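You operate a simulated robot arm through the tools that you are given. There is no shell and no other tool. Be economical: measure what you need, move in short steps, check, and stop when the job is done.

You run a simulated two-armed robot. Do the job below in one go: nothing can be reset, and whatever is moved stays where it is left.

Task
Put the clear jug on the despatch bench top away on the front of the mixing bench. Open the band drawer, fetch the orange scoop and set it in the inside of the band drawer and shut the drawer again. Take the blue cloth on the despatch bench top and put it away on the rig shelf. Open the extras door, take the pen and put it in the upper shelf of the despatch bench, then shut the door. Put the white jug on the free board on the carton stack. Any order will do. Set down upright: clear jug, white jug.

It is judged by the outcome, as a careful person would: the job done as asked, and still so three seconds after it is handed in. It fails if anything else is knocked over, pushed out of place, dropped, spilled or broken. Flat cloth is picked up by pressing the open fingertips on it (5 to 10 N) and closing them slowly along it; thin cloth reads only 2 to 8 mm in the jaws.

Robot
Two 6-joint arms with two-finger parallel grippers on one trunk, on a base that drives. Base frame: it is fixed to the floor where the robot stands at the start and does not move with it; the origin is under the middle of the robot, x ahead of it, y to its left, z up; the surface under the hand at the start is at about z = 800. Lengths are in mm, angles in rad, forces in N, time in s.
The left shoulder is at the start at [-89, 177, 806], the right one opposite. With the tool pointing down near the work surface each hand reaches from about 100 to 720 mm from the robot's upright axis, wherever it stands, measured 20 degrees to its own side. Places, roughly: band drawer [900, -900, 300]; blue cloth (13x8x3 cm) [1300, -1300, 800]; clear jug [500, 0, 750]; extras door [1700, -1600, 400]; free board on the carton stack [-1000, -2200, 600]; front of the mixing bench (156x25 cm) [-40, -6920, 900]; inside of the band drawer [1000, -800, 200]; orange scoop (12x6x5 cm) [400, -200, 800]; pen (11x3x3 cm) [1800, -1500, 800]; rig shelf [-1200, -4800, 300]; upper shelf of the despatch bench [1700, -1300, 400]; white jug (15x11x14 cm) [-800, -4900, 400]. Payload 1.57 kg a hand.
The tool frame of a hand sits at the grasp point between the pads (the TCP): z along the fingers, y along the line on which they close. The tips reach 30 mm beyond it. Largest opening 80 mm; finger width 17, thickness 12; the body of the gripper, 40 by 82 mm, starts 80 mm behind the TCP.
Orientation is that of the tool frame in the base frame, as a unit quaternion [w, x, y, z]. With the fingers straight down and closing along the base's y, the tool's x points along the base's -x, its y along +y and its z along -z.

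Tools
- The arms move only by the tool nudge_tool. It takes "left_commands", "right_commands" or both (then of equal length, played together; a hand with none holds still); each is a list of rows, each an object (a shift or turn left out is 0, a gripper value left out holds the last) with "jaw": the opening, from 0 (shut) to 1 (fully open); "dp": the shift along the tool's x, y, z in units of 400 mm (1.0 is 400 mm), a list of three; "angular": the turn, a rotation vector about the tool's x, y, z in units of 120 degrees (1.0 is 120 degrees), a list of three. In form: [{"jaw": jaw, "dp": [dx, dy, dz], "angular": [wx, wy, wz]}, ...]. A call has 1 to 8 rows; each row is the pose to reach, as a shift and turn from the pose commanded when the call began, along the tool's axes at that moment. A call with a number of a shift or a turn outside -1 to 1 is refused whole. Each row takes 0.2 s and may step no farther than 50 mm and 0.15 rad from the row before; otherwise, or with a gripper value out of range, the whole call is refused. A pose out of reach is approached as far as the arm can. The call stops where the force on the tool passes 40 N (or 10 N more than at its start, if that is more) or the arm is blocked; 0.2 s more then pass. Each finger travels about 72 mm/s and halts on what it meets, pressing with about 21 N; the grip force reading is that of the motor and also rises with nothing between the fingers. The clock runs only during rows and for 0.2 s after the last one: add rows that repeat a pose to give the fingers time. It gives the time, the measured TCP pose, the force on the tool (base axes), the opening and the grip force at its end, in the units of the frame above (readings bear some noise), with the torque about the TCP (base axes, N m) and any sound that the robot's microphone picked up.
- Cameras (640 x 400 px; columns grow to the right, rows downward): "scene" is now at [30.4, -5.9, 1519.9]; the picture's right is [-0.05, -1.00, 0.00], its down [-0.82, 0.04, -0.57] and it looks along [0.57, -0.03, -0.82] (base axes); focal length 293 px, centre (320, 200). "left" rides on the left gripper at [72, 7, -122] in its tool frame; the picture's right is [-0.09, 1.00, 0.00], its down [-0.84, -0.08, -0.54] and it looks along [-0.54, -0.05, 0.84] (tool axes); focal length 238 px, centre (320, 200). "right" rides on the right gripper at [72, -7, -122] in its tool frame; the picture's right is [0.09, 1.00, 0.00], its down [-0.84, 0.08, -0.54] and it looks along [-0.54, 0.05, 0.84] (tool axes); focal length 238 px, centre (320, 200). There is no depth. A picture from a camera that has moved, and an enlarged one, comes with that camera's place and axes in the base frame and with its lens.
- capture(camera): a new picture of that camera. It takes no simulated time.
- lift_body(by): slides the trunk up (or, below 0, down) by that many mm; the arms and the scene camera ride with it, the base frame stays. It gives what a move gives, with no picture.
- drive_base(legs): drives the robot by 1 to 6 legs, each [ahead, left, turn to the left] in mm, mm and rad, along the robot's own axes; the way and the turn of a leg run together, so that a leg with both is an arc; at most 1500 mm and 3.142 rad a leg. The arms and the cameras ride along, it lands a little off, and it stops where it bumps. It gives what a move gives.
- pan_tilt(pan, tilt): turns the head with the scene camera to pan (to the left, within 2.496 rad either way) and tilt (down, from -0.506 to 1.204), counted from straight ahead of the robot. It gives what a move gives.
- close_up(camera, box): a new picture of the part [left, top, right, bottom] of that camera's present view, enlarged. It takes no simulated time.
- sign_off(): hands the job in; it is judged then, once.

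Go step by step. Nothing tells you exact positions but the pictures and the camera data: compare them with the known pose of the tool, close in by small moves and look again before you grip or let go. The budget is 207 turns and 190 pictures, counting those below and the enlarged ones. Unless the task says otherwise, let go and move clear before handing in.

The tools are called after "Emit:" as name(argument=value, ...) on one line, values as JSON. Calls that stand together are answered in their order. nudge_tool: Moves the arms, as the interface text tells. Its arguments: {"type":"object","properties":{"left_commands":{"type":"array"},"right_commands":{"type":"array"}},"required":[]} The other tools are called the same way: lift_body (by) slides the trunk up or down; drive_base (legs) drives the base; pan_tilt (pan, tilt) turns the head that bears the scene camera; capture (camera) takes a picture; close_up (camera, box) takes an enlarged picture of a part of a camera's view; sign_off () hands the job in.

At the start:

```text
t: 0.0
left_tcp_pos: [499.0, 83.2, 1070.5]
left_tool_rot: [0.0, 0.001, 1.0, 0.0]
left_force: [-0.7, -0.2, -0.3]
left_torque: [-0.01, -0.03, 0.01]
left_finger_gap: 80.0
left_finger_force: 0.2
right_tcp_pos: [393.6, -270.4, 1099.4]
right_tool_rot: [-0.001, -0.001, 1.0, 0.001]
right_force: [0.0, 0.3, 0.0]
right_torque: [0.01, -0.01, 0.02]
right_finger_gap: 80.1
right_finger_force: 0.1
trunk travel left (down, up): [-250.0, 78.0]
robot x, y, heading: [2.8, 0.9, -0.005]
head pan, tilt: [-0.051, 0.967]
```

scene: 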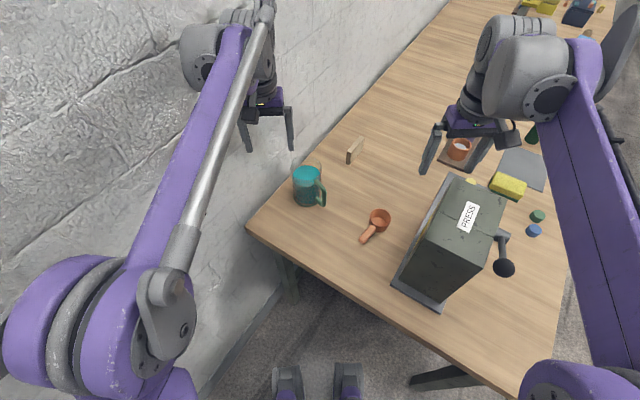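
right: 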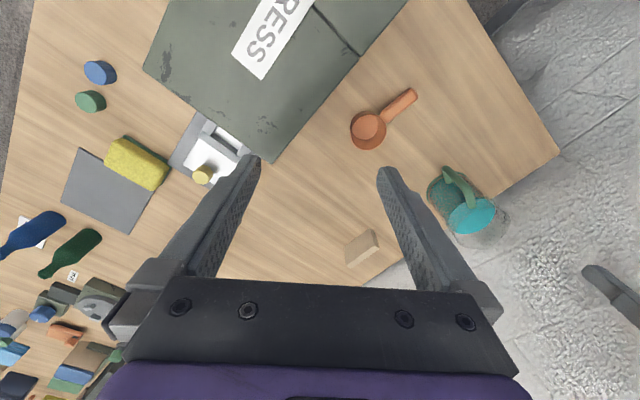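
left: 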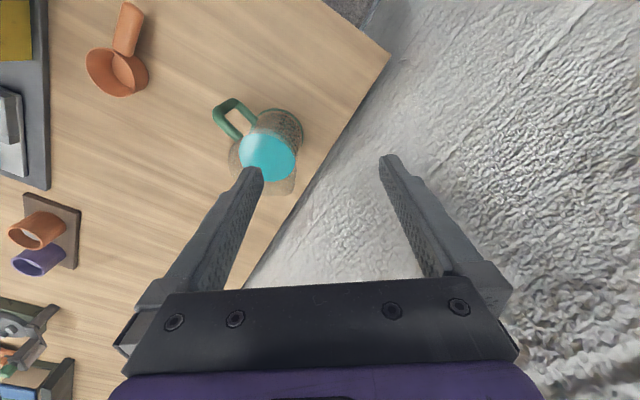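

I see the bench running diagonally away to the right, with the clear jug (teal liquid) and the orange scoop near its corner. I'll survey the surroundings with the head before moving.

Emit:
pan_tilt(pan=-0.7, tilt=0.6)

Emit:
capture(camera="scene")

Emit:
pan_tilt(pan=-1.6, tilt=0.5)

Emit:
capture(camera="scene")

Emit:
pan_tilt(pan=-2.4, tilt=0.5)

Emit:
capture(camera="scene")

```text
t: 1.0
left_tcp_pos: [499.4, 82.1, 1070.6]
left_tool_rot: [0.0, 0.0, 1.0, 0.0]
left_force: [-0.5, -0.5, 0.4]
left_torque: [-0.01, -0.01, 0.0]
left_finger_gap: 80.1
left_finger_force: 0.1
right_tcp_pos: [395.3, -268.5, 1099.9]
right_tool_rot: [0.0, 0.0, 1.0, 0.0]
right_force: [0.1, -1.3, 0.2]
right_torque: [0.0, -0.02, 0.0]
right_finger_gap: 80.0
right_finger_force: 0.1
trunk travel left (down, up): [-250.0, 78.0]
robot x, y, heading: [-0.6, 1.4, 0.002]
head pan, tilt: [-0.7, 0.6]
```

```text
186 pictures are left
camera scene: at [26.5, -59.2, 1549.6], right [-0.64, -0.77, 0.0], down [-0.43, 0.36, -0.82], along [0.63, -0.53, -0.57], focal length 293 px, centre (320, 200)
```

scene: 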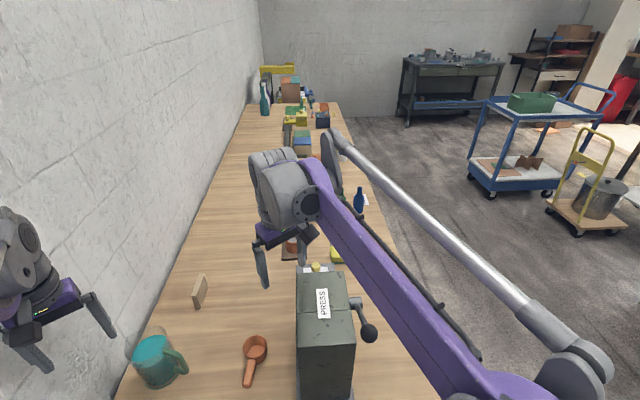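

```text
t: 2.2
left_tcp_pos: [499.5, 82.8, 1071.5]
left_tool_rot: [0.0, 0.0, 1.0, 0.0]
left_force: [0.3, 0.8, 0.3]
left_torque: [-0.03, 0.01, -0.02]
left_finger_gap: 80.1
left_finger_force: 0.0
right_tcp_pos: [393.9, -268.7, 1099.3]
right_tool_rot: [0.0, 0.0, 1.0, 0.0]
right_force: [-0.1, 0.5, 0.1]
right_torque: [0.0, 0.03, -0.01]
right_finger_gap: 80.0
right_finger_force: 0.1
trunk travel left (down, up): [-250.0, 78.0]
robot x, y, heading: [-0.1, -2.9, -0.001]
head pan, tilt: [-1.6, 0.499]
```

```text
185 pictures are left
camera scene: at [-43.8, -93.2, 1558.7], right [-1.0, 0.03, 0.0], down [0.01, 0.48, -0.88], along [-0.03, -0.88, -0.48], focal length 293 px, centre (320, 200)
```

scene: 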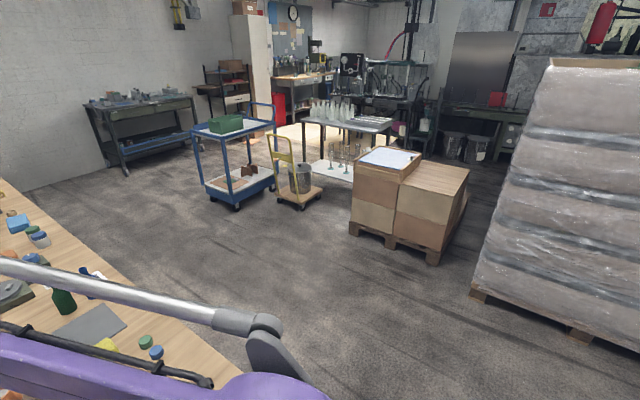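

```text
t: 3.4
left_tcp_pos: [500.7, 83.5, 1072.1]
left_tool_rot: [0.0, 0.0, 1.0, 0.0]
left_force: [0.3, 0.2, 0.7]
left_torque: [-0.01, -0.01, 0.03]
left_finger_gap: 80.1
left_finger_force: 0.0
right_tcp_pos: [394.5, -269.0, 1099.5]
right_tool_rot: [-0.001, 0.0, 1.0, 0.0]
right_force: [0.2, 0.1, 0.4]
right_torque: [-0.01, 0.0, -0.02]
right_finger_gap: 80.1
right_finger_force: 0.0
trunk travel left (down, up): [-250.0, 78.0]
robot x, y, heading: [-0.9, 0.6, -0.003]
head pan, tilt: [-2.4, 0.499]
```

```text
184 pictures are left
camera scene: at [-108.2, -63.8, 1558.7], right [-0.68, 0.74, 0.0], down [0.35, 0.32, -0.88], along [-0.65, -0.59, -0.48], focal length 293 px, centre (320, 200)
```

scene: 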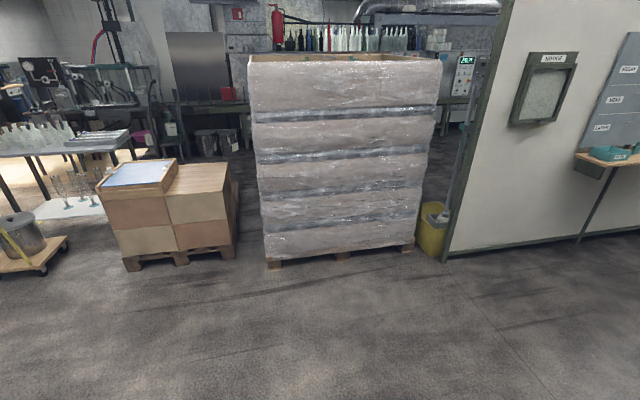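

The scoop handle appears to lie around (392,-150) pointing along the bench, next to the press. I bring the right hand over it, first sideways then down a bit, rotating to grip across the handle.

Emit:
nudge_tool(right_commands=[{"dp": [0, 0.1, 0], "angular": [0, 0, 0.06]}, {"dp": [0, 0.2, 0], "angular": [0, 0, 0.12]}, {"dp": [0, 0.2925, 0], "angular": [0, 0, 0.18]}, {"dp": [0, 0.2925, 0.1], "angular": [0, 0, 0.24]}, {"dp": [0, 0.2925, 0.2], "angular": [0, 0, 0.3]}, {"dp": [0, 0.2925, 0.3], "angular": [0, 0, 0.349]}])

Emit:
capture(camera="right")

Emit:
pan_tilt(pan=-0.2, tilt=0.9)

Emit:
capture(camera="scene")

```text
t: 4.8
left_tcp_pos: [500.5, 83.2, 1071.5]
left_tool_rot: [0.0, 0.0, 1.0, 0.0]
left_force: [-1.1, -0.3, -0.4]
left_torque: [0.01, 0.02, -0.03]
left_finger_gap: 79.9
left_finger_force: 0.0
right_tcp_pos: [390.0, -152.2, 976.6]
right_tool_rot: [0.0, 0.358, 0.934, 0.0]
right_force: [0.2, 0.5, 0.3]
right_torque: [-0.04, 0.01, 0.0]
right_finger_gap: 80.0
right_finger_force: 0.1
trunk travel left (down, up): [-250.0, 78.0]
robot x, y, heading: [-1.9, 0.7, -0.003]
head pan, tilt: [-2.4, 0.499]
```

```text
183 pictures are left
camera right: at [333.1, -108.4, 1098.4], right [0.6, 0.8, 0.0], down [0.67, -0.5, 0.54], along [0.43, -0.32, -0.84], focal length 238 px, centre (320, 200)
```

right: 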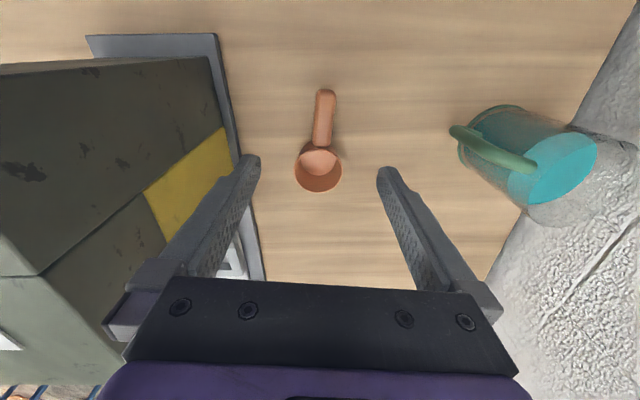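

```text
t: 6.8
left_tcp_pos: [499.5, 83.3, 1069.8]
left_tool_rot: [0.0, 0.0, 1.0, 0.0]
left_force: [0.6, -0.3, 0.6]
left_torque: [-0.04, 0.0, -0.02]
left_finger_gap: 79.9
left_finger_force: 0.0
right_tcp_pos: [389.4, -152.2, 977.5]
right_tool_rot: [-0.001, 0.357, 0.934, 0.0]
right_force: [-1.2, 0.8, -0.4]
right_torque: [-0.01, 0.03, -0.01]
right_finger_gap: 80.1
right_finger_force: 0.1
trunk travel left (down, up): [-250.0, 78.0]
robot x, y, heading: [-1.7, -4.9, 0.002]
head pan, tilt: [-0.201, 0.901]
```

```text
182 pictures are left
camera scene: at [32.8, -17.4, 1524.9], right [-0.2, -0.98, 0.0], down [-0.77, 0.16, -0.62], along [0.61, -0.12, -0.78], focal length 293 px, centre (320, 200)
```

scene: 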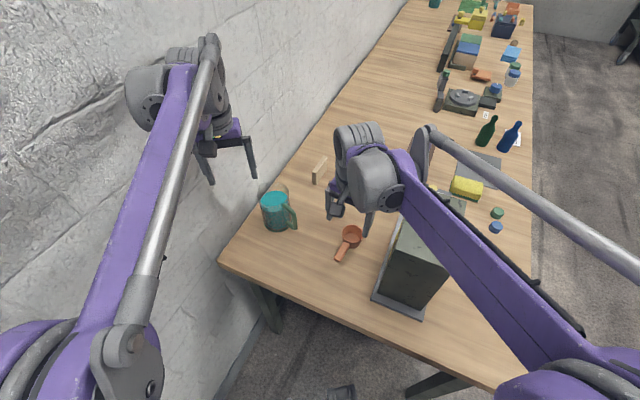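

The fingers straddle the handle line, with the press plate well clear. I descend to about 25 mm above the board and look before gripping.

Emit:
nudge_tool(right_commands=[{"dp": [0, 0.01, 0.1]}, {"dp": [0, 0.01, 0.2]}, {"dp": [0, 0.01, 0.28]}, {"dp": [0, 0.01, 0.32]}])

Emit:
capture(camera="right")

Emit:
capture(camera="left")

```text
t: 7.8
left_tcp_pos: [499.3, 82.6, 1071.3]
left_tool_rot: [0.0, 0.0, 1.0, 0.0]
left_force: [0.1, 0.7, 0.4]
left_torque: [0.0, -0.01, 0.0]
left_finger_gap: 80.0
left_finger_force: 0.1
right_tcp_pos: [393.3, -149.6, 852.0]
right_tool_rot: [-0.001, 0.357, 0.934, -0.001]
right_force: [-0.3, 0.1, -0.8]
right_torque: [0.01, 0.01, 0.03]
right_finger_gap: 80.1
right_finger_force: 0.1
trunk travel left (down, up): [-250.0, 78.0]
robot x, y, heading: [1.2, 3.3, -0.0]
head pan, tilt: [-0.201, 0.901]
```

```text
181 pictures are left
camera right: at [336.2, -104.9, 973.5], right [0.6, 0.8, 0.0], down [0.67, -0.5, 0.54], along [0.44, -0.32, -0.84], focal length 238 px, centre (320, 200)
```

right: 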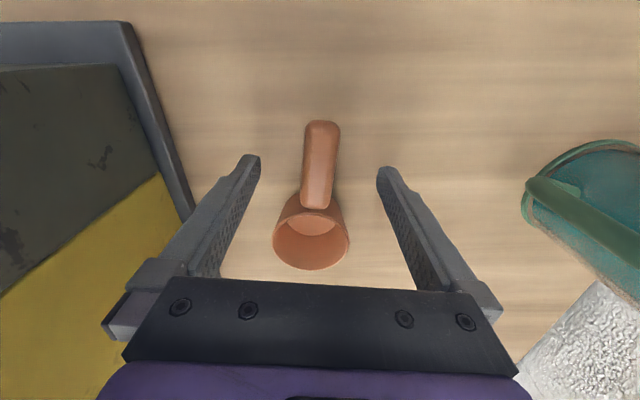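

```text
180 pictures are left
camera left: at [426.8, 89.8, 1194.1], right [0.09, 1.0, 0.0], down [0.84, -0.08, 0.54], along [0.54, -0.05, -0.84], focal length 238 px, centre (320, 200)
```

left: 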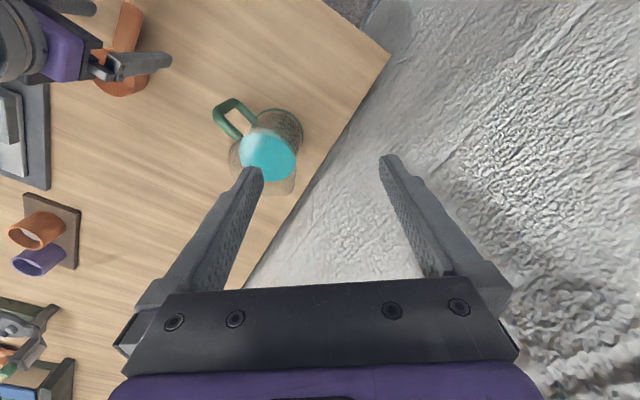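

The handle is centred between the fingers; TCP projects near the bowl end of it. I shift 8 mm toward the handle's end, go down 16 mm and close.

Emit:
nudge_tool(right_commands=[{"dp": [0.02, 0, 0.02]}, {"dp": [0.02, 0, 0.04]}, {"dp": [0.02, 0, 0.04], "jaw": 0.5}, {"dp": [0.02, 0, 0.04], "jaw": 0.2}, {"dp": [0.02, 0, 0.04], "jaw": 0.0}, {"dp": [0.02, 0, 0.04], "jaw": 0.0}, {"dp": [0.02, 0, 0.04], "jaw": 0.0}])

Emit:
capture(camera="right")

```text
t: 9.4
left_tcp_pos: [499.7, 83.4, 1070.0]
left_tool_rot: [0.0, 0.0, 1.0, 0.0]
left_force: [0.2, -0.9, -0.5]
left_torque: [-0.02, -0.02, 0.01]
left_finger_gap: 80.2
left_finger_force: 0.2
right_tcp_pos: [389.9, -144.0, 837.7]
right_tool_rot: [0.0, 0.357, 0.934, 0.0]
right_force: [-0.7, -0.3, -0.2]
right_torque: [-0.02, 0.01, 0.02]
right_finger_gap: 21.2
right_finger_force: 20.6
trunk travel left (down, up): [-250.0, 78.0]
robot x, y, heading: [-2.7, 0.5, 0.006]
head pan, tilt: [-0.201, 0.901]
```

```text
179 pictures are left
camera right: at [332.8, -100.0, 958.7], right [0.6, 0.8, 0.0], down [0.67, -0.5, 0.54], along [0.44, -0.32, -0.84], focal length 238 px, centre (320, 200)
```

right: 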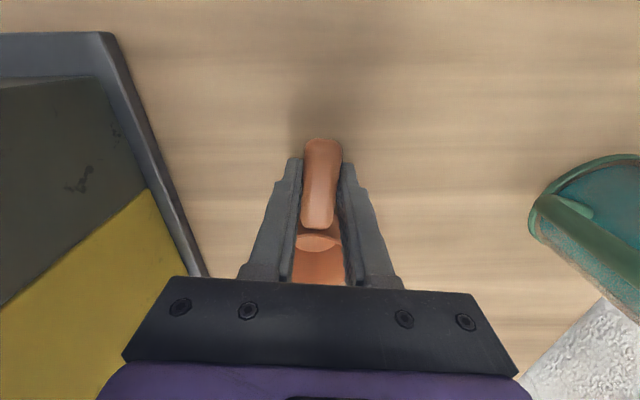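

The scoop is gripped (21 mm). I lift it, then back away from the bench end and move round to the aisle side.

Emit:
nudge_tool(right_commands=[{"dp": [0, 0, -0.1], "jaw": 0}, {"dp": [0, 0, -0.2]}, {"dp": [0, 0, -0.3]}, {"dp": [0, 0, -0.4]}, {"dp": [0, 0, -0.5]}, {"dp": [0, 0, -0.6]}])

Emit:
capture(camera="scene")

Emit:
drive_base(legs=[[-350, 0, 0], [0, -750, 0], [0, 0, 0.91]])

Emit:
pan_tilt(pan=-0.6, tilt=0.6)

Emit:
capture(camera="scene")

```text
t: 10.8
left_tcp_pos: [499.6, 83.8, 1069.2]
left_tool_rot: [-0.001, 0.0, 1.0, -0.001]
left_force: [-0.4, 0.4, -0.6]
left_torque: [-0.01, -0.01, -0.01]
left_finger_gap: 79.8
left_finger_force: 0.0
right_tcp_pos: [388.9, -143.9, 1079.2]
right_tool_rot: [0.0, 0.359, 0.933, 0.0]
right_force: [0.6, 0.2, -0.9]
right_torque: [0.02, 0.0, -0.01]
right_finger_gap: 21.5
right_finger_force: 21.0
trunk travel left (down, up): [-250.0, 78.0]
robot x, y, heading: [2.3, -1.7, -0.001]
head pan, tilt: [-0.201, 0.901]
```

```text
178 pictures are left
camera scene: at [32.6, -17.3, 1524.8], right [-0.2, -0.98, 0.0], down [-0.77, 0.16, -0.62], along [0.61, -0.12, -0.78], focal length 293 px, centre (320, 200)
```

scene: 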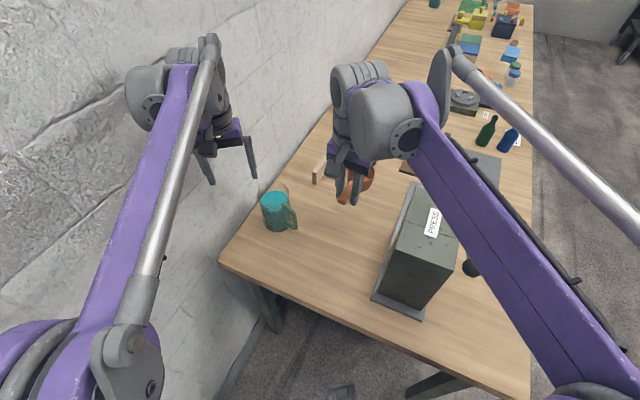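

```text
t: 21.8
left_tcp_pos: [-115.3, -270.8, 1071.2]
left_tool_rot: [0.0, -0.447, 0.895, -0.001]
left_force: [0.3, 0.4, 1.1]
left_torque: [0.01, 0.02, 0.03]
left_finger_gap: 79.9
left_finger_force: 0.1
right_tcp_pos: [-0.7, -494.1, 1078.8]
right_tool_rot: [0.0, -0.097, 0.995, 0.0]
right_force: [-0.4, 0.2, -1.3]
right_torque: [0.02, -0.03, 0.01]
right_finger_gap: 21.2
right_finger_force: 21.0
trunk travel left (down, up): [-250.0, 78.0]
robot x, y, heading: [-349.9, -724.0, 0.931]
head pan, tilt: [-0.201, 0.901]
```

```text
t: 22.7
left_tcp_pos: [-115.0, -270.9, 1071.5]
left_tool_rot: [0.0, -0.448, 0.894, 0.0]
left_force: [-1.4, -0.9, -0.1]
left_torque: [-0.02, -0.02, -0.03]
left_finger_gap: 80.2
left_finger_force: 0.1
right_tcp_pos: [-1.1, -495.1, 1078.9]
right_tool_rot: [0.0, -0.097, 0.995, 0.001]
right_force: [-0.5, 0.2, -0.4]
right_torque: [0.01, 0.01, 0.0]
right_finger_gap: 21.3
right_finger_force: 21.4
trunk travel left (down, up): [-250.0, 78.0]
robot x, y, heading: [-348.9, -721.8, 0.927]
head pan, tilt: [-0.6, 0.6]
```

```text
177 pictures are left
camera scene: at [-290.3, -727.0, 1549.6], right [0.32, -0.95, 0.0], down [-0.54, -0.18, -0.82], along [0.78, 0.27, -0.57], focal length 293 px, centre (320, 200)
```

scene: 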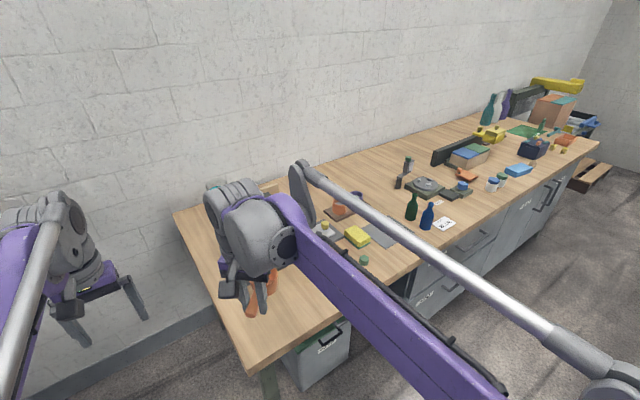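

The bench front with labelled drawers and doors is visible. I drive along the aisle to in front of the drawer unit and look at it.

Emit:
drive_base(legs=[[0, -900, 0]])

Emit:
pan_tilt(pan=-0.1, tilt=0.8)

Emit:
capture(camera="scene")

Emit:
pan_tilt(pan=-0.8, tilt=0.6)

Emit:
capture(camera="scene")

```text
t: 31.0
left_tcp_pos: [600.5, -795.7, 1070.6]
left_tool_rot: [0.0, -0.459, 0.888, 0.0]
left_force: [0.5, 0.3, 0.6]
left_torque: [0.02, 0.04, -0.02]
left_finger_gap: 80.1
left_finger_force: 0.0
right_tcp_pos: [721.7, -1017.0, 1080.4]
right_tool_rot: [0.0, -0.111, 0.994, 0.0]
right_force: [-0.4, 0.0, -0.1]
right_torque: [0.04, 0.02, -0.02]
right_finger_gap: 21.4
right_finger_force: 20.8
trunk travel left (down, up): [-250.0, 78.0]
robot x, y, heading: [381.6, -1250.2, 0.951]
head pan, tilt: [-0.6, 0.6]
```

```text
t: 31.9
left_tcp_pos: [600.0, -796.6, 1070.8]
left_tool_rot: [0.001, -0.46, 0.888, 0.0]
left_force: [-0.5, -0.2, -1.0]
left_torque: [0.0, -0.01, 0.0]
left_finger_gap: 80.2
left_finger_force: 0.0
right_tcp_pos: [721.7, -1016.9, 1079.0]
right_tool_rot: [0.0, -0.112, 0.994, 0.0]
right_force: [0.3, -0.1, -0.9]
right_torque: [0.01, 0.04, 0.02]
right_finger_gap: 21.0
right_finger_force: 20.6
trunk travel left (down, up): [-250.0, 78.0]
robot x, y, heading: [377.3, -1249.9, 0.958]
head pan, tilt: [-0.099, 0.799]
```

```text
176 pictures are left
camera scene: at [408.4, -1226.4, 1532.8], right [0.75, -0.66, 0.0], down [-0.47, -0.54, -0.7], along [0.46, 0.53, -0.72], focal length 293 px, centre (320, 200)
```

scene: 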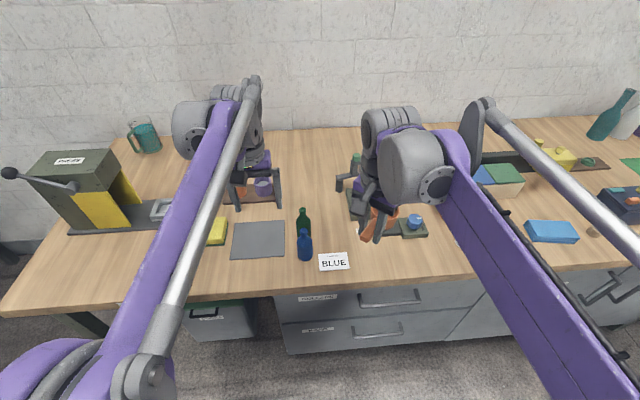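

```text
t: 33.0
left_tcp_pos: [599.7, -796.0, 1071.1]
left_tool_rot: [0.0, -0.459, 0.888, 0.0]
left_force: [-1.1, -0.4, 0.4]
left_torque: [0.0, 0.03, 0.0]
left_finger_gap: 80.1
left_finger_force: 0.1
right_tcp_pos: [722.3, -1016.7, 1078.9]
right_tool_rot: [0.0, -0.111, 0.994, 0.0]
right_force: [0.7, 1.2, -0.2]
right_torque: [0.0, 0.04, 0.01]
right_finger_gap: 20.8
right_finger_force: 21.2
trunk travel left (down, up): [-250.0, 78.0]
robot x, y, heading: [383.1, -1255.4, 0.956]
head pan, tilt: [-0.799, 0.6]
```

```text
175 pictures are left
camera scene: at [442.8, -1273.5, 1549.6], right [0.16, -0.99, 0.0], down [-0.56, -0.09, -0.82], along [0.81, 0.13, -0.57], focal length 293 px, centre (320, 200)
```

scene: 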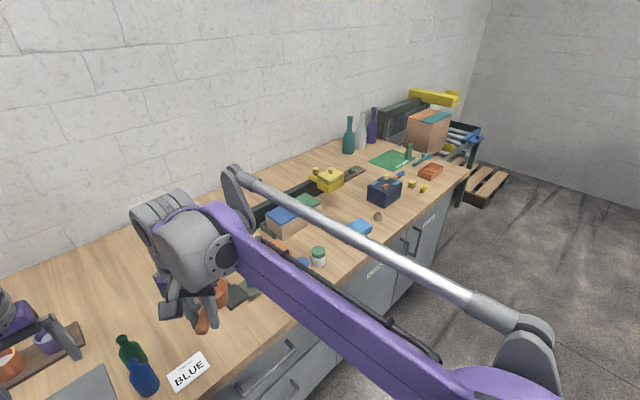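

Emit:
pan_tilt(pan=-0.1, tilt=1.1)

Emit:
capture(camera="scene")

Emit:
close_up(camera="scene", box=[240, 140, 500, 300])

```text
t: 34.0
left_tcp_pos: [599.3, -796.0, 1072.0]
left_tool_rot: [0.0, -0.459, 0.888, 0.0]
left_force: [0.3, 0.6, -0.4]
left_torque: [-0.03, -0.01, 0.02]
left_finger_gap: 80.0
left_finger_force: 0.0
right_tcp_pos: [721.3, -1017.0, 1079.3]
right_tool_rot: [0.0, -0.112, 0.994, 0.0]
right_force: [0.5, 0.5, -0.1]
right_torque: [-0.02, -0.02, -0.01]
right_finger_gap: 20.9
right_finger_force: 20.9
trunk travel left (down, up): [-250.0, 78.0]
robot x, y, heading: [378.4, -1247.3, 0.956]
head pan, tilt: [-0.099, 1.1]
```

```text
174 pictures are left
camera scene: at [396.9, -1239.6, 1511.0], right [0.75, -0.66, 0.0], down [-0.58, -0.67, -0.45], along [0.3, 0.34, -0.89], focal length 293 px, centre (320, 200)
```

scene: 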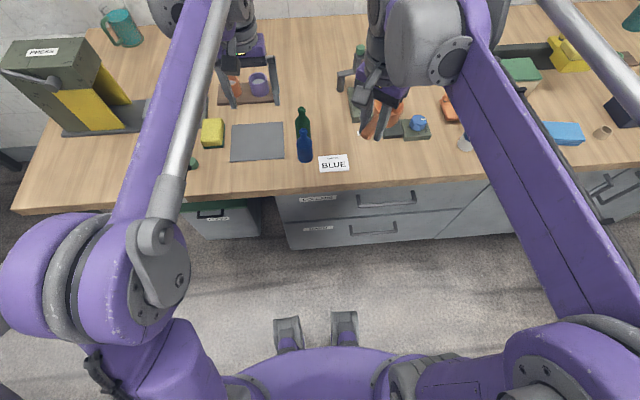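

```text
2.46 times, centred on (370, 220) of scene
camera zoom: at [396.9, -1239.6, 1511.0], right [0.75, -0.66, 0.0], down [-0.58, -0.67, -0.45], along [0.3, 0.34, -0.89], focal length 722 px, centre (197, 151)
```

zoom: 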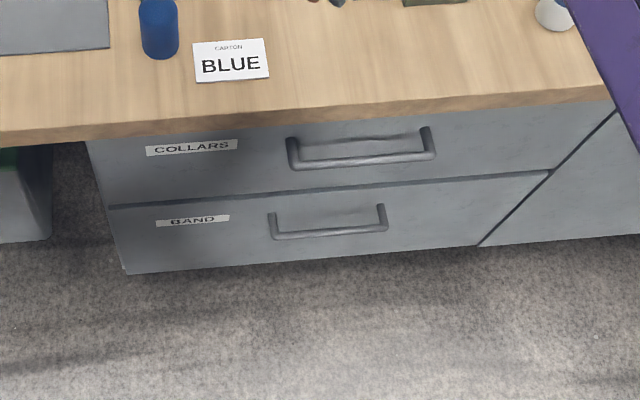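

The BAND drawer is the lower one, handle near u≈1335 along the bench. I back off from the bench so the hands clear the edge, shift right, then lower the trunk for the low drawer.

Emit:
drive_base(legs=[[-240, 0, -0.02], [0, -430, 0]])

Emit:
lift_body(by=-240)

Emit:
pan_tilt(pan=0.2, tilt=0.8)

Emit:
capture(camera="scene")

Emit:
capture(camera="left")

```text
t: 39.7
left_tcp_pos: [810.3, -1244.8, 1070.3]
left_tool_rot: [0.0, -0.454, 0.891, 0.0]
left_force: [0.3, 0.9, 0.2]
left_torque: [0.01, -0.03, -0.01]
left_finger_gap: 79.9
left_finger_force: 0.1
right_tcp_pos: [928.8, -1467.1, 1080.3]
right_tool_rot: [0.0, -0.107, 0.994, 0.0]
right_force: [-0.3, -0.1, -0.4]
right_torque: [0.03, 0.01, 0.0]
right_finger_gap: 21.5
right_finger_force: 20.8
trunk travel left (down, up): [-250.0, 78.0]
robot x, y, heading: [584.4, -1700.3, 0.945]
head pan, tilt: [-0.099, 1.1]
```

```text
t: 42.2
left_tcp_pos: [810.4, -1246.5, 831.4]
left_tool_rot: [0.0, -0.455, 0.891, 0.0]
left_force: [0.7, 0.3, -0.9]
left_torque: [-0.01, 0.05, -0.01]
left_finger_gap: 79.9
left_finger_force: 0.0
right_tcp_pos: [929.6, -1465.2, 839.4]
right_tool_rot: [0.0, -0.107, 0.994, 0.0]
right_force: [-0.4, 0.3, -1.5]
right_torque: [-0.03, 0.01, -0.01]
right_finger_gap: 21.2
right_finger_force: 20.9
trunk travel left (down, up): [-10.0, 318.0]
robot x, y, heading: [584.8, -1696.9, 0.942]
head pan, tilt: [-0.099, 1.1]
```

```text
t: 43.0
left_tcp_pos: [810.3, -1245.4, 831.4]
left_tool_rot: [-0.001, -0.455, 0.89, 0.0]
left_force: [0.4, 0.8, 0.4]
left_torque: [0.01, 0.02, -0.02]
left_finger_gap: 79.9
left_finger_force: 0.0
right_tcp_pos: [929.2, -1465.6, 839.9]
right_tool_rot: [0.0, -0.107, 0.994, 0.0]
right_force: [-0.2, -0.1, -1.1]
right_torque: [-0.05, -0.01, 0.03]
right_finger_gap: 21.1
right_finger_force: 21.3
trunk travel left (down, up): [-10.0, 318.0]
robot x, y, heading: [583.0, -1697.7, 0.945]
head pan, tilt: [0.201, 0.799]
```

```text
172 pictures are left
camera scene: at [622.3, -1620.2, 1288.5], right [0.91, -0.41, 0.0], down [-0.3, -0.65, -0.7], along [0.29, 0.63, -0.72], focal length 293 px, centre (320, 200)
```

scene: 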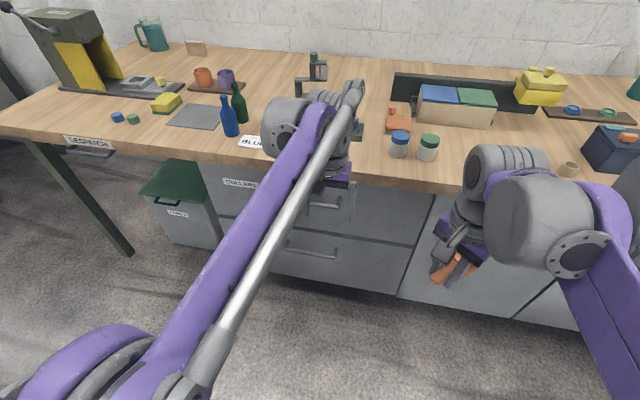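

```text
171 pictures are left
camera left: at [761.3, -1299.0, 954.1], right [-0.75, 0.66, 0.0], down [0.55, 0.63, 0.54], along [0.36, 0.41, -0.84], focal length 238 px, centre (320, 200)
```

left: 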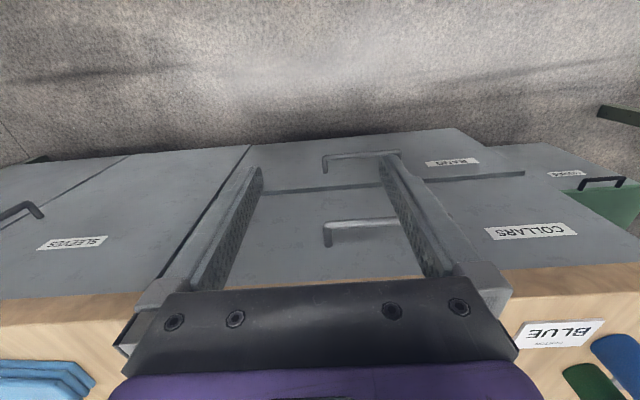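

The BAND handle bar triangulates to about (838,-1066,402), 660 ahead and 166 left of the robot. I turn the left hand to point forward and down with the jaws closing vertically across the bar.

Emit:
nudge_tool(left_commands=[{"dp": [0.0207, 0.0243, 0.0468], "angular": [-0.0278, -0.0278, 0.0481]}, {"dp": [0.0414, 0.0486, 0.0936], "angular": [-0.0556, -0.0556, 0.0963]}, {"dp": [0.0621, 0.0729, 0.1404], "angular": [-0.0834, -0.0834, 0.1444]}, {"dp": [0.0829, 0.0971, 0.1871], "angular": [-0.1112, -0.1112, 0.1926]}, {"dp": [0.1036, 0.1214, 0.2339], "angular": [-0.139, -0.139, 0.2407]}, {"dp": [0.1243, 0.1457, 0.2807], "angular": [-0.1668, -0.1668, 0.2889]}, {"dp": [0.145, 0.17, 0.3275], "angular": [-0.1946, -0.1946, 0.337]}])

Emit:
nudge_tool(left_commands=[{"angular": [-0.0278, -0.0278, 0.0481]}, {"angular": [-0.0556, -0.0556, 0.0963]}, {"angular": [-0.0834, -0.0834, 0.1444]}, {"angular": [-0.1112, -0.1112, 0.1926]}, {"angular": [-0.139, -0.139, 0.2407]}, {"angular": [-0.1668, -0.1668, 0.2889]}, {"angular": [-0.1946, -0.1946, 0.337]}])

Emit:
capture(camera="left")

Emit:
capture(camera="scene")

```text
t: 44.6
left_tcp_pos: [719.6, -1253.8, 702.0]
left_tool_rot: [0.087, -0.103, 0.955, 0.265]
left_force: [0.2, -0.4, 0.2]
left_torque: [0.0, -0.02, -0.02]
left_finger_gap: 79.9
left_finger_force: 0.0
right_tcp_pos: [928.4, -1466.6, 838.6]
right_tool_rot: [0.0, -0.107, 0.994, 0.0]
right_force: [-0.2, 0.0, -0.5]
right_torque: [0.02, 0.04, 0.02]
right_finger_gap: 21.2
right_finger_force: 21.6
trunk travel left (down, up): [-10.0, 318.0]
robot x, y, heading: [586.3, -1696.2, 0.95]
head pan, tilt: [0.201, 0.799]
```

```text
t: 46.2
left_tcp_pos: [721.1, -1251.3, 700.3]
left_tool_rot: [0.154, 0.266, 0.824, 0.477]
left_force: [-0.1, 0.0, 0.1]
left_torque: [0.0, 0.02, 0.0]
left_finger_gap: 79.8
left_finger_force: 0.1
right_tcp_pos: [928.4, -1466.2, 839.9]
right_tool_rot: [0.0, -0.107, 0.994, 0.0]
right_force: [0.1, -0.5, -1.6]
right_torque: [0.0, 0.03, 0.0]
right_finger_gap: 21.1
right_finger_force: 20.8
trunk travel left (down, up): [-10.0, 318.0]
robot x, y, heading: [583.3, -1698.6, 0.945]
head pan, tilt: [0.201, 0.799]
```

```text
170 pictures are left
camera left: at [601.6, -1292.3, 767.7], right [0.37, 0.35, 0.86], down [0.38, -0.9, 0.2], along [0.85, 0.25, -0.46], focal length 238 px, centre (320, 200)
```

left: 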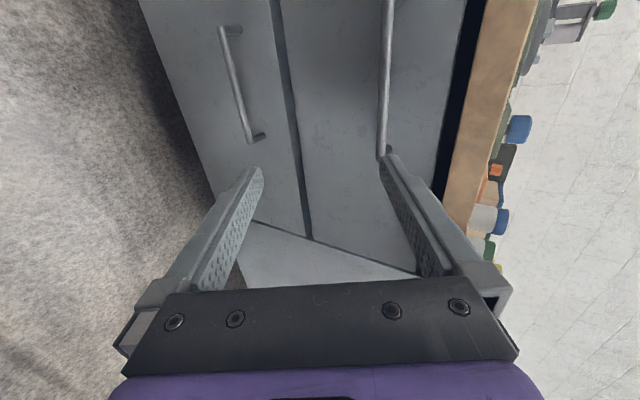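

```text
169 pictures are left
camera scene: at [622.3, -1620.1, 1288.6], right [0.91, -0.41, 0.0], down [-0.3, -0.65, -0.7], along [0.29, 0.64, -0.72], focal length 293 px, centre (320, 200)
```

scene: 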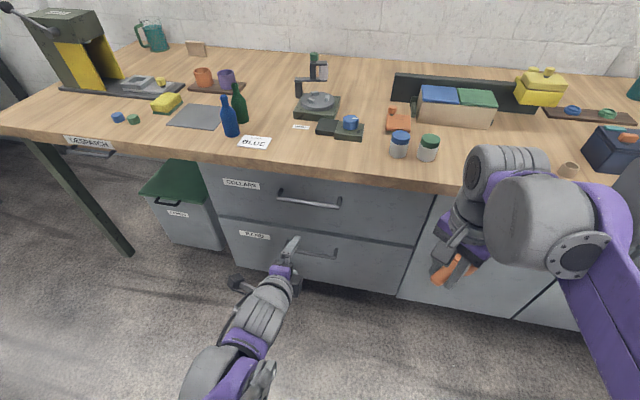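

The left hand points forward with both handles in view. I move to a pregrasp about 80 mm short of the BAND bar.

Emit:
nudge_tool(left_commands=[{"dp": [0.0093, -0.0533, 0.0946]}, {"dp": [0.0186, -0.1066, 0.1893]}, {"dp": [0.0279, -0.16, 0.2839]}, {"dp": [0.0371, -0.213, 0.3786]}, {"dp": [0.0464, -0.2664, 0.4732]}, {"dp": [0.0557, -0.3197, 0.5679]}, {"dp": [0.065, -0.373, 0.6625]}])

Emit:
capture(camera="left")

Emit:
close_up(camera="scene", box=[200, 170, 440, 320])

```text
t: 47.8
left_tcp_pos: [789.0, -1112.3, 441.0]
left_tool_rot: [0.154, 0.266, 0.824, 0.476]
left_force: [0.8, 0.3, 0.3]
left_torque: [0.0, -0.02, 0.0]
left_finger_gap: 80.0
left_finger_force: 0.1
right_tcp_pos: [929.6, -1465.5, 838.8]
right_tool_rot: [0.0, -0.107, 0.994, 0.0]
right_force: [0.6, -0.8, -0.1]
right_torque: [0.02, -0.01, -0.04]
right_finger_gap: 21.3
right_finger_force: 21.0
trunk travel left (down, up): [-10.0, 318.0]
robot x, y, heading: [587.2, -1694.8, 0.945]
head pan, tilt: [0.201, 0.799]
```

```text
168 pictures are left
camera left: at [670.7, -1151.7, 508.9], right [0.37, 0.35, 0.86], down [0.38, -0.9, 0.2], along [0.85, 0.25, -0.46], focal length 238 px, centre (320, 200)
```

left: 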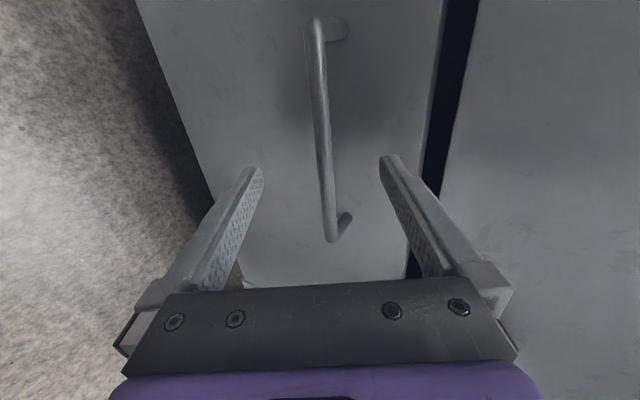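

```text
2.67 times, centred on (320, 245) of scene
camera zoom: at [622.4, -1619.8, 1288.6], right [0.91, -0.41, 0.0], down [-0.3, -0.65, -0.7], along [0.29, 0.63, -0.72], focal length 782 px, centre (320, 80)
```

zoom: 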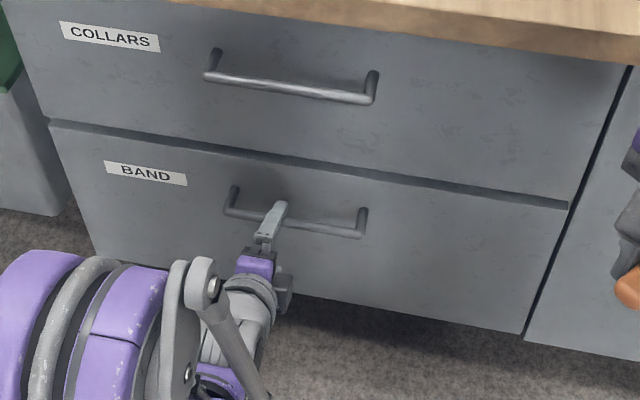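

The bar is centred between the fingers. I advance 60 mm along the fingers and check.

Emit:
nudge_tool(left_commands=[{"dp": [0, 0.004, 0.08]}, {"dp": [0, 0.004, 0.15]}])

Emit:
capture(camera="left")

Emit:
close_up(camera="scene", box=[250, 210, 370, 285])

```text
t: 48.4
left_tcp_pos: [817.6, -1070.6, 414.7]
left_tool_rot: [0.154, 0.266, 0.823, 0.477]
left_force: [-14.5, -24.0, 13.5]
left_torque: [1.18, -0.79, -0.13]
left_finger_gap: 77.3
left_finger_force: 0.1
right_tcp_pos: [928.4, -1468.8, 840.2]
right_tool_rot: [0.0, -0.107, 0.994, 0.001]
right_force: [-0.3, 0.2, -0.9]
right_torque: [0.0, 0.03, 0.0]
right_finger_gap: 21.3
right_finger_force: 21.2
trunk travel left (down, up): [-10.0, 318.0]
robot x, y, heading: [583.3, -1699.6, 0.949]
head pan, tilt: [0.201, 0.799]
```

```text
166 pictures are left
camera left: at [698.9, -1111.6, 481.1], right [0.36, 0.35, 0.86], down [0.38, -0.9, 0.2], along [0.85, 0.26, -0.46], focal length 238 px, centre (320, 200)
```

left: 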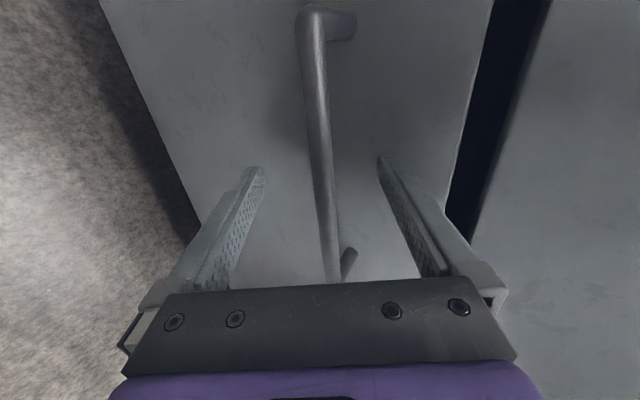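

```text
5.33 times, centred on (310, 248) of scene
camera zoom: at [620.3, -1623.7, 1288.9], right [0.91, -0.41, 0.0], down [-0.29, -0.65, -0.7], along [0.29, 0.64, -0.71], focal length 1564 px, centre (373, -53)
```

zoom: 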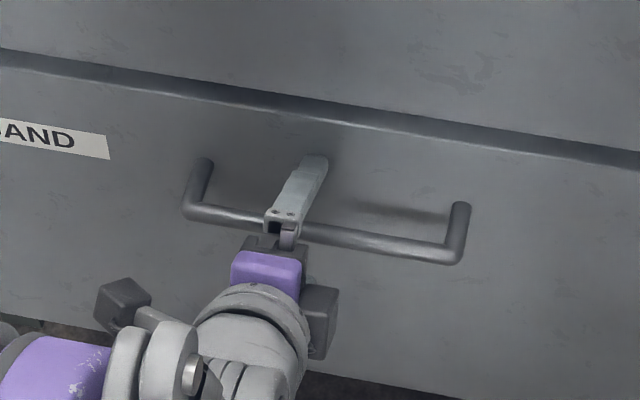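

The upper fingertip touches the drawer face and the bar lies between the fingers. I back off 6 mm and close on the bar.

Emit:
nudge_tool(left_commands=[{"dp": [0, 0, -0.015]}, {"dp": [0, 0, -0.02], "jaw": 0.5}, {"dp": [0, 0, -0.02], "jaw": 0.2}, {"dp": [0, 0, -0.02], "jaw": 0.0}, {"dp": [0, 0, -0.02], "jaw": 0.0}, {"dp": [0, 0, -0.02], "jaw": 0.0}])

Emit:
capture(camera="left")

```text
t: 49.8
left_tcp_pos: [815.9, -1073.5, 417.2]
left_tool_rot: [0.155, 0.266, 0.823, 0.478]
left_force: [-0.7, 2.4, 29.9]
left_torque: [0.26, -0.22, -0.06]
left_finger_gap: 13.6
left_finger_force: 30.1
right_tcp_pos: [929.4, -1469.0, 840.9]
right_tool_rot: [0.001, -0.107, 0.994, 0.0]
right_force: [-0.8, -0.1, -0.5]
right_torque: [0.0, 0.0, -0.02]
right_finger_gap: 21.1
right_finger_force: 20.9
trunk travel left (down, up): [-10.0, 318.0]
robot x, y, heading: [587.2, -1697.6, 0.943]
head pan, tilt: [0.201, 0.799]
```

```text
164 pictures are left
camera left: at [696.6, -1115.4, 484.6], right [0.36, 0.35, 0.87], down [0.38, -0.9, 0.2], along [0.85, 0.26, -0.46], focal length 238 px, centre (320, 200)
```

left: 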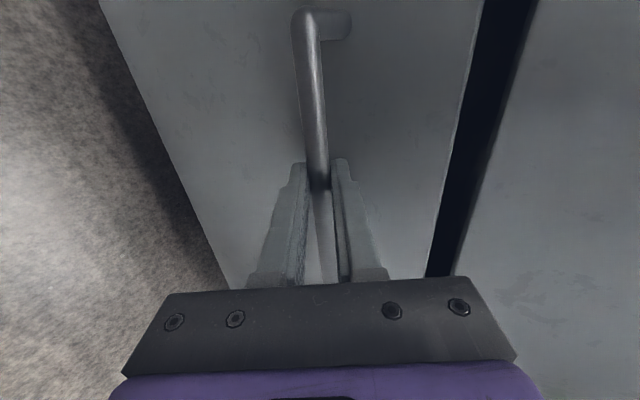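

The bar is gripped but the hand is pressed up by 30 N. I raise it 3 mm to relax and pull back 40 mm as a test.

Emit:
nudge_tool(left_commands=[{"dp": [0, 0.0065, -0.004], "jaw": 0}, {"dp": [0, -0.012, -0.0386]}, {"dp": [0, -0.0435, -0.091]}])

Emit:
close_up(camera="scene", box=[200, 170, 440, 320])

```text
t: 50.6
left_tcp_pos: [791.5, -1108.0, 417.6]
left_tool_rot: [0.152, 0.266, 0.825, 0.475]
left_force: [-8.9, 5.8, -0.6]
left_torque: [-0.08, 0.09, -0.1]
left_finger_gap: 13.7
left_finger_force: 30.4
right_tcp_pos: [928.9, -1466.9, 838.3]
right_tool_rot: [0.001, -0.107, 0.994, 0.0]
right_force: [-0.2, 0.4, -1.2]
right_torque: [0.0, 0.03, 0.01]
right_finger_gap: 21.5
right_finger_force: 21.0
trunk travel left (down, up): [-10.0, 318.0]
robot x, y, heading: [580.5, -1700.8, 0.944]
head pan, tilt: [0.201, 0.799]
```

```text
2.67 times, centred on (320, 245) of scene
camera zoom: at [621.7, -1619.7, 1288.5], right [0.91, -0.41, 0.0], down [-0.3, -0.65, -0.7], along [0.29, 0.64, -0.72], focal length 782 px, centre (320, 80)
```

zoom: 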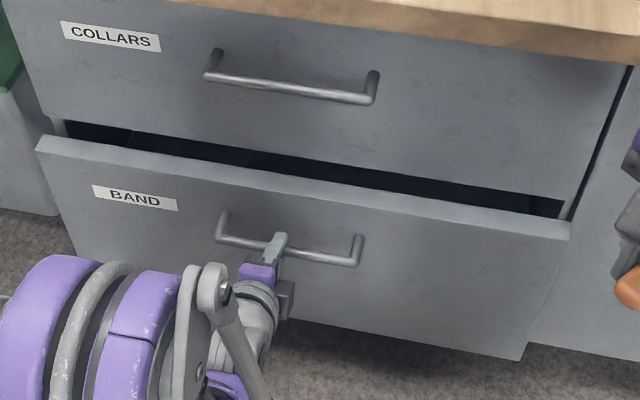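

The drawer slides. I pull it farther by driving backward 210 mm.

Emit:
drive_base(legs=[[-210, 0, 0]])

Emit:
capture(camera="scene")

```text
t: 52.2
left_tcp_pos: [671.8, -1272.4, 417.6]
left_tool_rot: [0.153, 0.264, 0.825, 0.475]
left_force: [5.2, -2.1, -11.4]
left_torque: [-0.18, 0.04, -0.28]
left_finger_gap: 13.8
left_finger_force: 30.3
right_tcp_pos: [808.6, -1630.3, 839.2]
right_tool_rot: [0.0, -0.109, 0.994, 0.0]
right_force: [0.9, -0.2, -1.0]
right_torque: [-0.01, 0.0, -0.01]
right_finger_gap: 21.3
right_finger_force: 21.4
trunk travel left (down, up): [-10.0, 318.0]
robot x, y, heading: [465.2, -1865.3, 0.949]
head pan, tilt: [0.201, 0.799]
```

```text
162 pictures are left
camera scene: at [503.1, -1785.3, 1288.5], right [0.91, -0.41, 0.0], down [-0.29, -0.66, -0.7], along [0.28, 0.64, -0.72], focal length 293 px, centre (320, 200)
```

scene: 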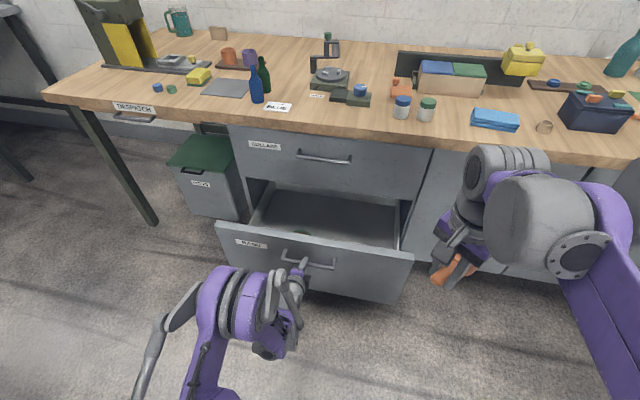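

The drawer is open about 245 mm. I release the handle, retract and raise the left hand clear.

Emit:
nudge_tool(left_commands=[{"jaw": 0.4}, {"jaw": 0.8}, {"jaw": 0.8}, {"jaw": 0.8, "dp": [0, 0, -0.08]}, {"dp": [0, 0, -0.18]}, {"dp": [0, 0, -0.28]}, {"dp": [0, 0.08, -0.33]}, {"dp": [0, 0.18, -0.38]}])

Emit:
nudge_tool(left_commands=[{"dp": [0, 0.11, -0.05]}, {"dp": [0, 0.21, -0.11]}, {"dp": [0, 0.31, -0.17]}])

Emit:
drive_base(legs=[[120, 180, -0.01]])

Emit:
pan_tilt(pan=-0.05, tilt=0.95)

Emit:
capture(camera="scene")

Emit:
capture(camera="right")

```text
t: 54.0
left_tcp_pos: [618.5, -1351.3, 556.6]
left_tool_rot: [0.153, 0.263, 0.825, 0.476]
left_force: [-0.3, -0.2, 0.0]
left_torque: [-0.02, 0.01, -0.01]
left_finger_gap: 64.0
left_finger_force: 0.2
right_tcp_pos: [808.4, -1630.1, 840.7]
right_tool_rot: [0.0, -0.111, 0.994, 0.0]
right_force: [-0.3, 0.3, 0.2]
right_torque: [-0.02, 0.0, 0.02]
right_finger_gap: 21.6
right_finger_force: 21.1
trunk travel left (down, up): [-10.0, 318.0]
robot x, y, heading: [470.0, -1867.8, 0.952]
head pan, tilt: [0.201, 0.799]
```

```text
t: 54.8
left_tcp_pos: [618.2, -1349.2, 698.9]
left_tool_rot: [0.153, 0.265, 0.825, 0.476]
left_force: [0.2, -1.3, -0.4]
left_torque: [0.03, -0.01, -0.02]
left_finger_gap: 64.2
left_finger_force: 0.0
right_tcp_pos: [809.0, -1631.3, 839.5]
right_tool_rot: [0.001, -0.109, 0.994, -0.001]
right_force: [-0.3, 0.0, -1.0]
right_torque: [0.01, 0.01, 0.01]
right_finger_gap: 21.2
right_finger_force: 21.0
trunk travel left (down, up): [-10.0, 318.0]
robot x, y, heading: [467.0, -1862.7, 0.951]
head pan, tilt: [0.201, 0.799]
```

```text
t: 57.0
left_tcp_pos: [551.6, -1152.8, 696.7]
left_tool_rot: [0.157, 0.27, 0.823, 0.475]
left_force: [-0.4, 0.1, -0.6]
left_torque: [-0.02, 0.03, 0.01]
left_finger_gap: 64.1
left_finger_force: 0.1
right_tcp_pos: [738.3, -1438.7, 839.3]
right_tool_rot: [0.0, -0.102, 0.995, 0.0]
right_force: [-0.2, -0.8, -1.2]
right_torque: [-0.05, 0.04, -0.02]
right_finger_gap: 21.0
right_finger_force: 21.2
trunk travel left (down, up): [-10.0, 318.0]
robot x, y, heading: [393.1, -1666.7, 0.937]
head pan, tilt: [0.201, 0.799]
```

```text
t: 57.8
left_tcp_pos: [551.9, -1152.7, 697.0]
left_tool_rot: [0.157, 0.27, 0.823, 0.475]
left_force: [-0.2, 0.5, -0.7]
left_torque: [0.02, 0.0, -0.01]
left_finger_gap: 64.1
left_finger_force: 0.0
right_tcp_pos: [737.5, -1439.0, 838.6]
right_tool_rot: [0.0, -0.102, 0.995, 0.0]
right_force: [0.5, 0.3, -0.7]
right_torque: [-0.04, 0.02, -0.04]
right_finger_gap: 21.2
right_finger_force: 20.9
trunk travel left (down, up): [-10.0, 318.0]
robot x, y, heading: [391.1, -1670.6, 0.932]
head pan, tilt: [-0.051, 0.949]
```

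```text
161 pictures are left
camera scene: at [441.5, -1605.5, 1277.1], right [0.77, -0.63, 0.0], down [-0.52, -0.63, -0.58], along [0.37, 0.45, -0.81], focal length 293 px, centre (320, 200)
```

scene: 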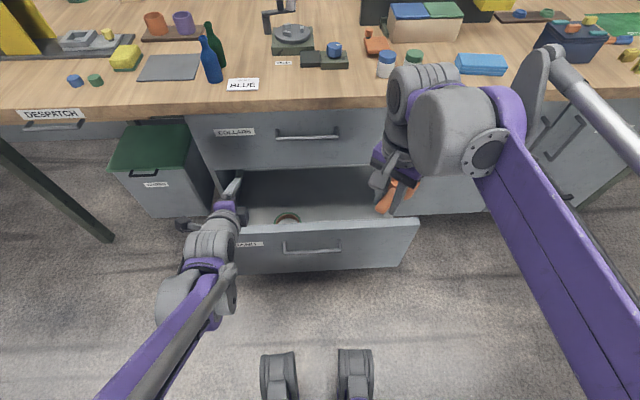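

```text
160 pictures are left
camera right: at [669.4, -1458.8, 960.5], right [-0.29, 0.96, 0.0], down [0.8, 0.24, 0.54], along [0.52, 0.16, -0.84], focal length 238 px, centre (320, 200)
```

right: 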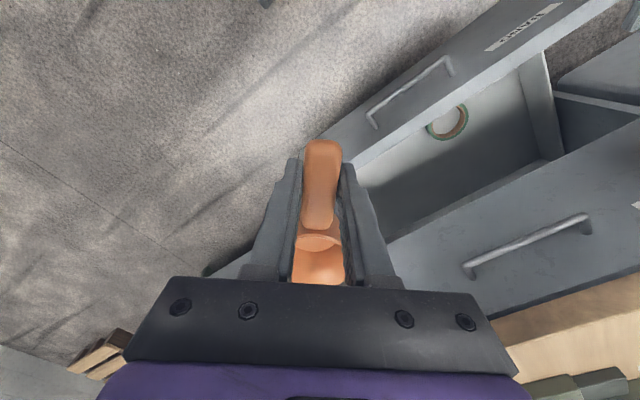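

A tape roll sits in the left of the drawer; the right half is free. I move the scoop above the right part of the open drawer.

Emit:
nudge_tool(right_commands=[{"dp": [-0.0613, 0.0679, 0.0536]}, {"dp": [-0.1226, 0.1357, 0.107]}, {"dp": [-0.1839, 0.2036, 0.161]}, {"dp": [-0.245, 0.2714, 0.214]}, {"dp": [-0.3064, 0.3393, 0.268]}, {"dp": [-0.3677, 0.407, 0.321]}, {"dp": [-0.429, 0.475, 0.375]}])

Emit:
capture(camera="scene")

Emit:
capture(camera="right")

```text
t: 59.4
left_tcp_pos: [551.1, -1153.2, 698.3]
left_tool_rot: [0.157, 0.27, 0.823, 0.474]
left_force: [0.8, -1.3, -0.3]
left_torque: [0.02, 0.0, -0.01]
left_finger_gap: 64.1
left_finger_force: 0.1
right_tcp_pos: [865.9, -1218.9, 684.9]
right_tool_rot: [0.0, -0.103, 0.995, 0.0]
right_force: [-0.3, 0.3, -0.9]
right_torque: [0.01, 0.03, 0.0]
right_finger_gap: 21.1
right_finger_force: 21.0
trunk travel left (down, up): [-10.0, 318.0]
robot x, y, heading: [390.1, -1666.0, 0.933]
head pan, tilt: [-0.051, 0.949]
```

```text
159 pictures are left
camera scene: at [441.9, -1605.1, 1277.0], right [0.77, -0.63, 0.0], down [-0.52, -0.63, -0.58], along [0.37, 0.45, -0.81], focal length 293 px, centre (320, 200)
```

scene: 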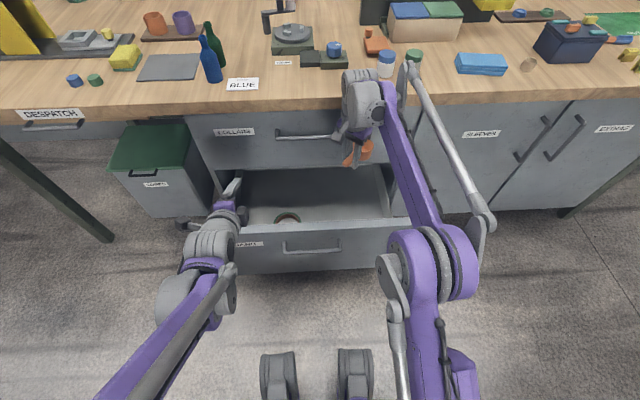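

```text
158 pictures are left
camera right: at [798.3, -1239.7, 806.7], right [-0.29, 0.96, 0.0], down [0.8, 0.24, 0.54], along [0.52, 0.16, -0.84], focal length 238 px, centre (320, 200)
```

right: 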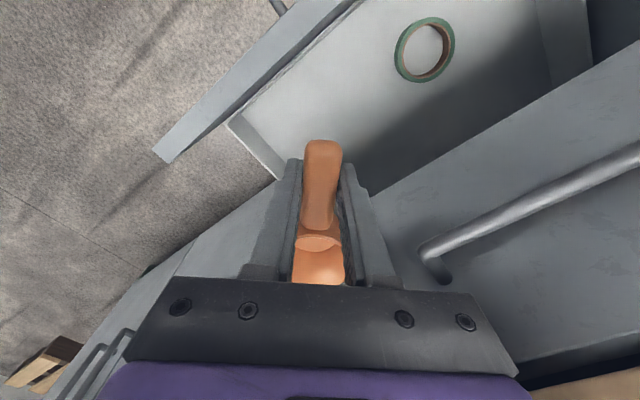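

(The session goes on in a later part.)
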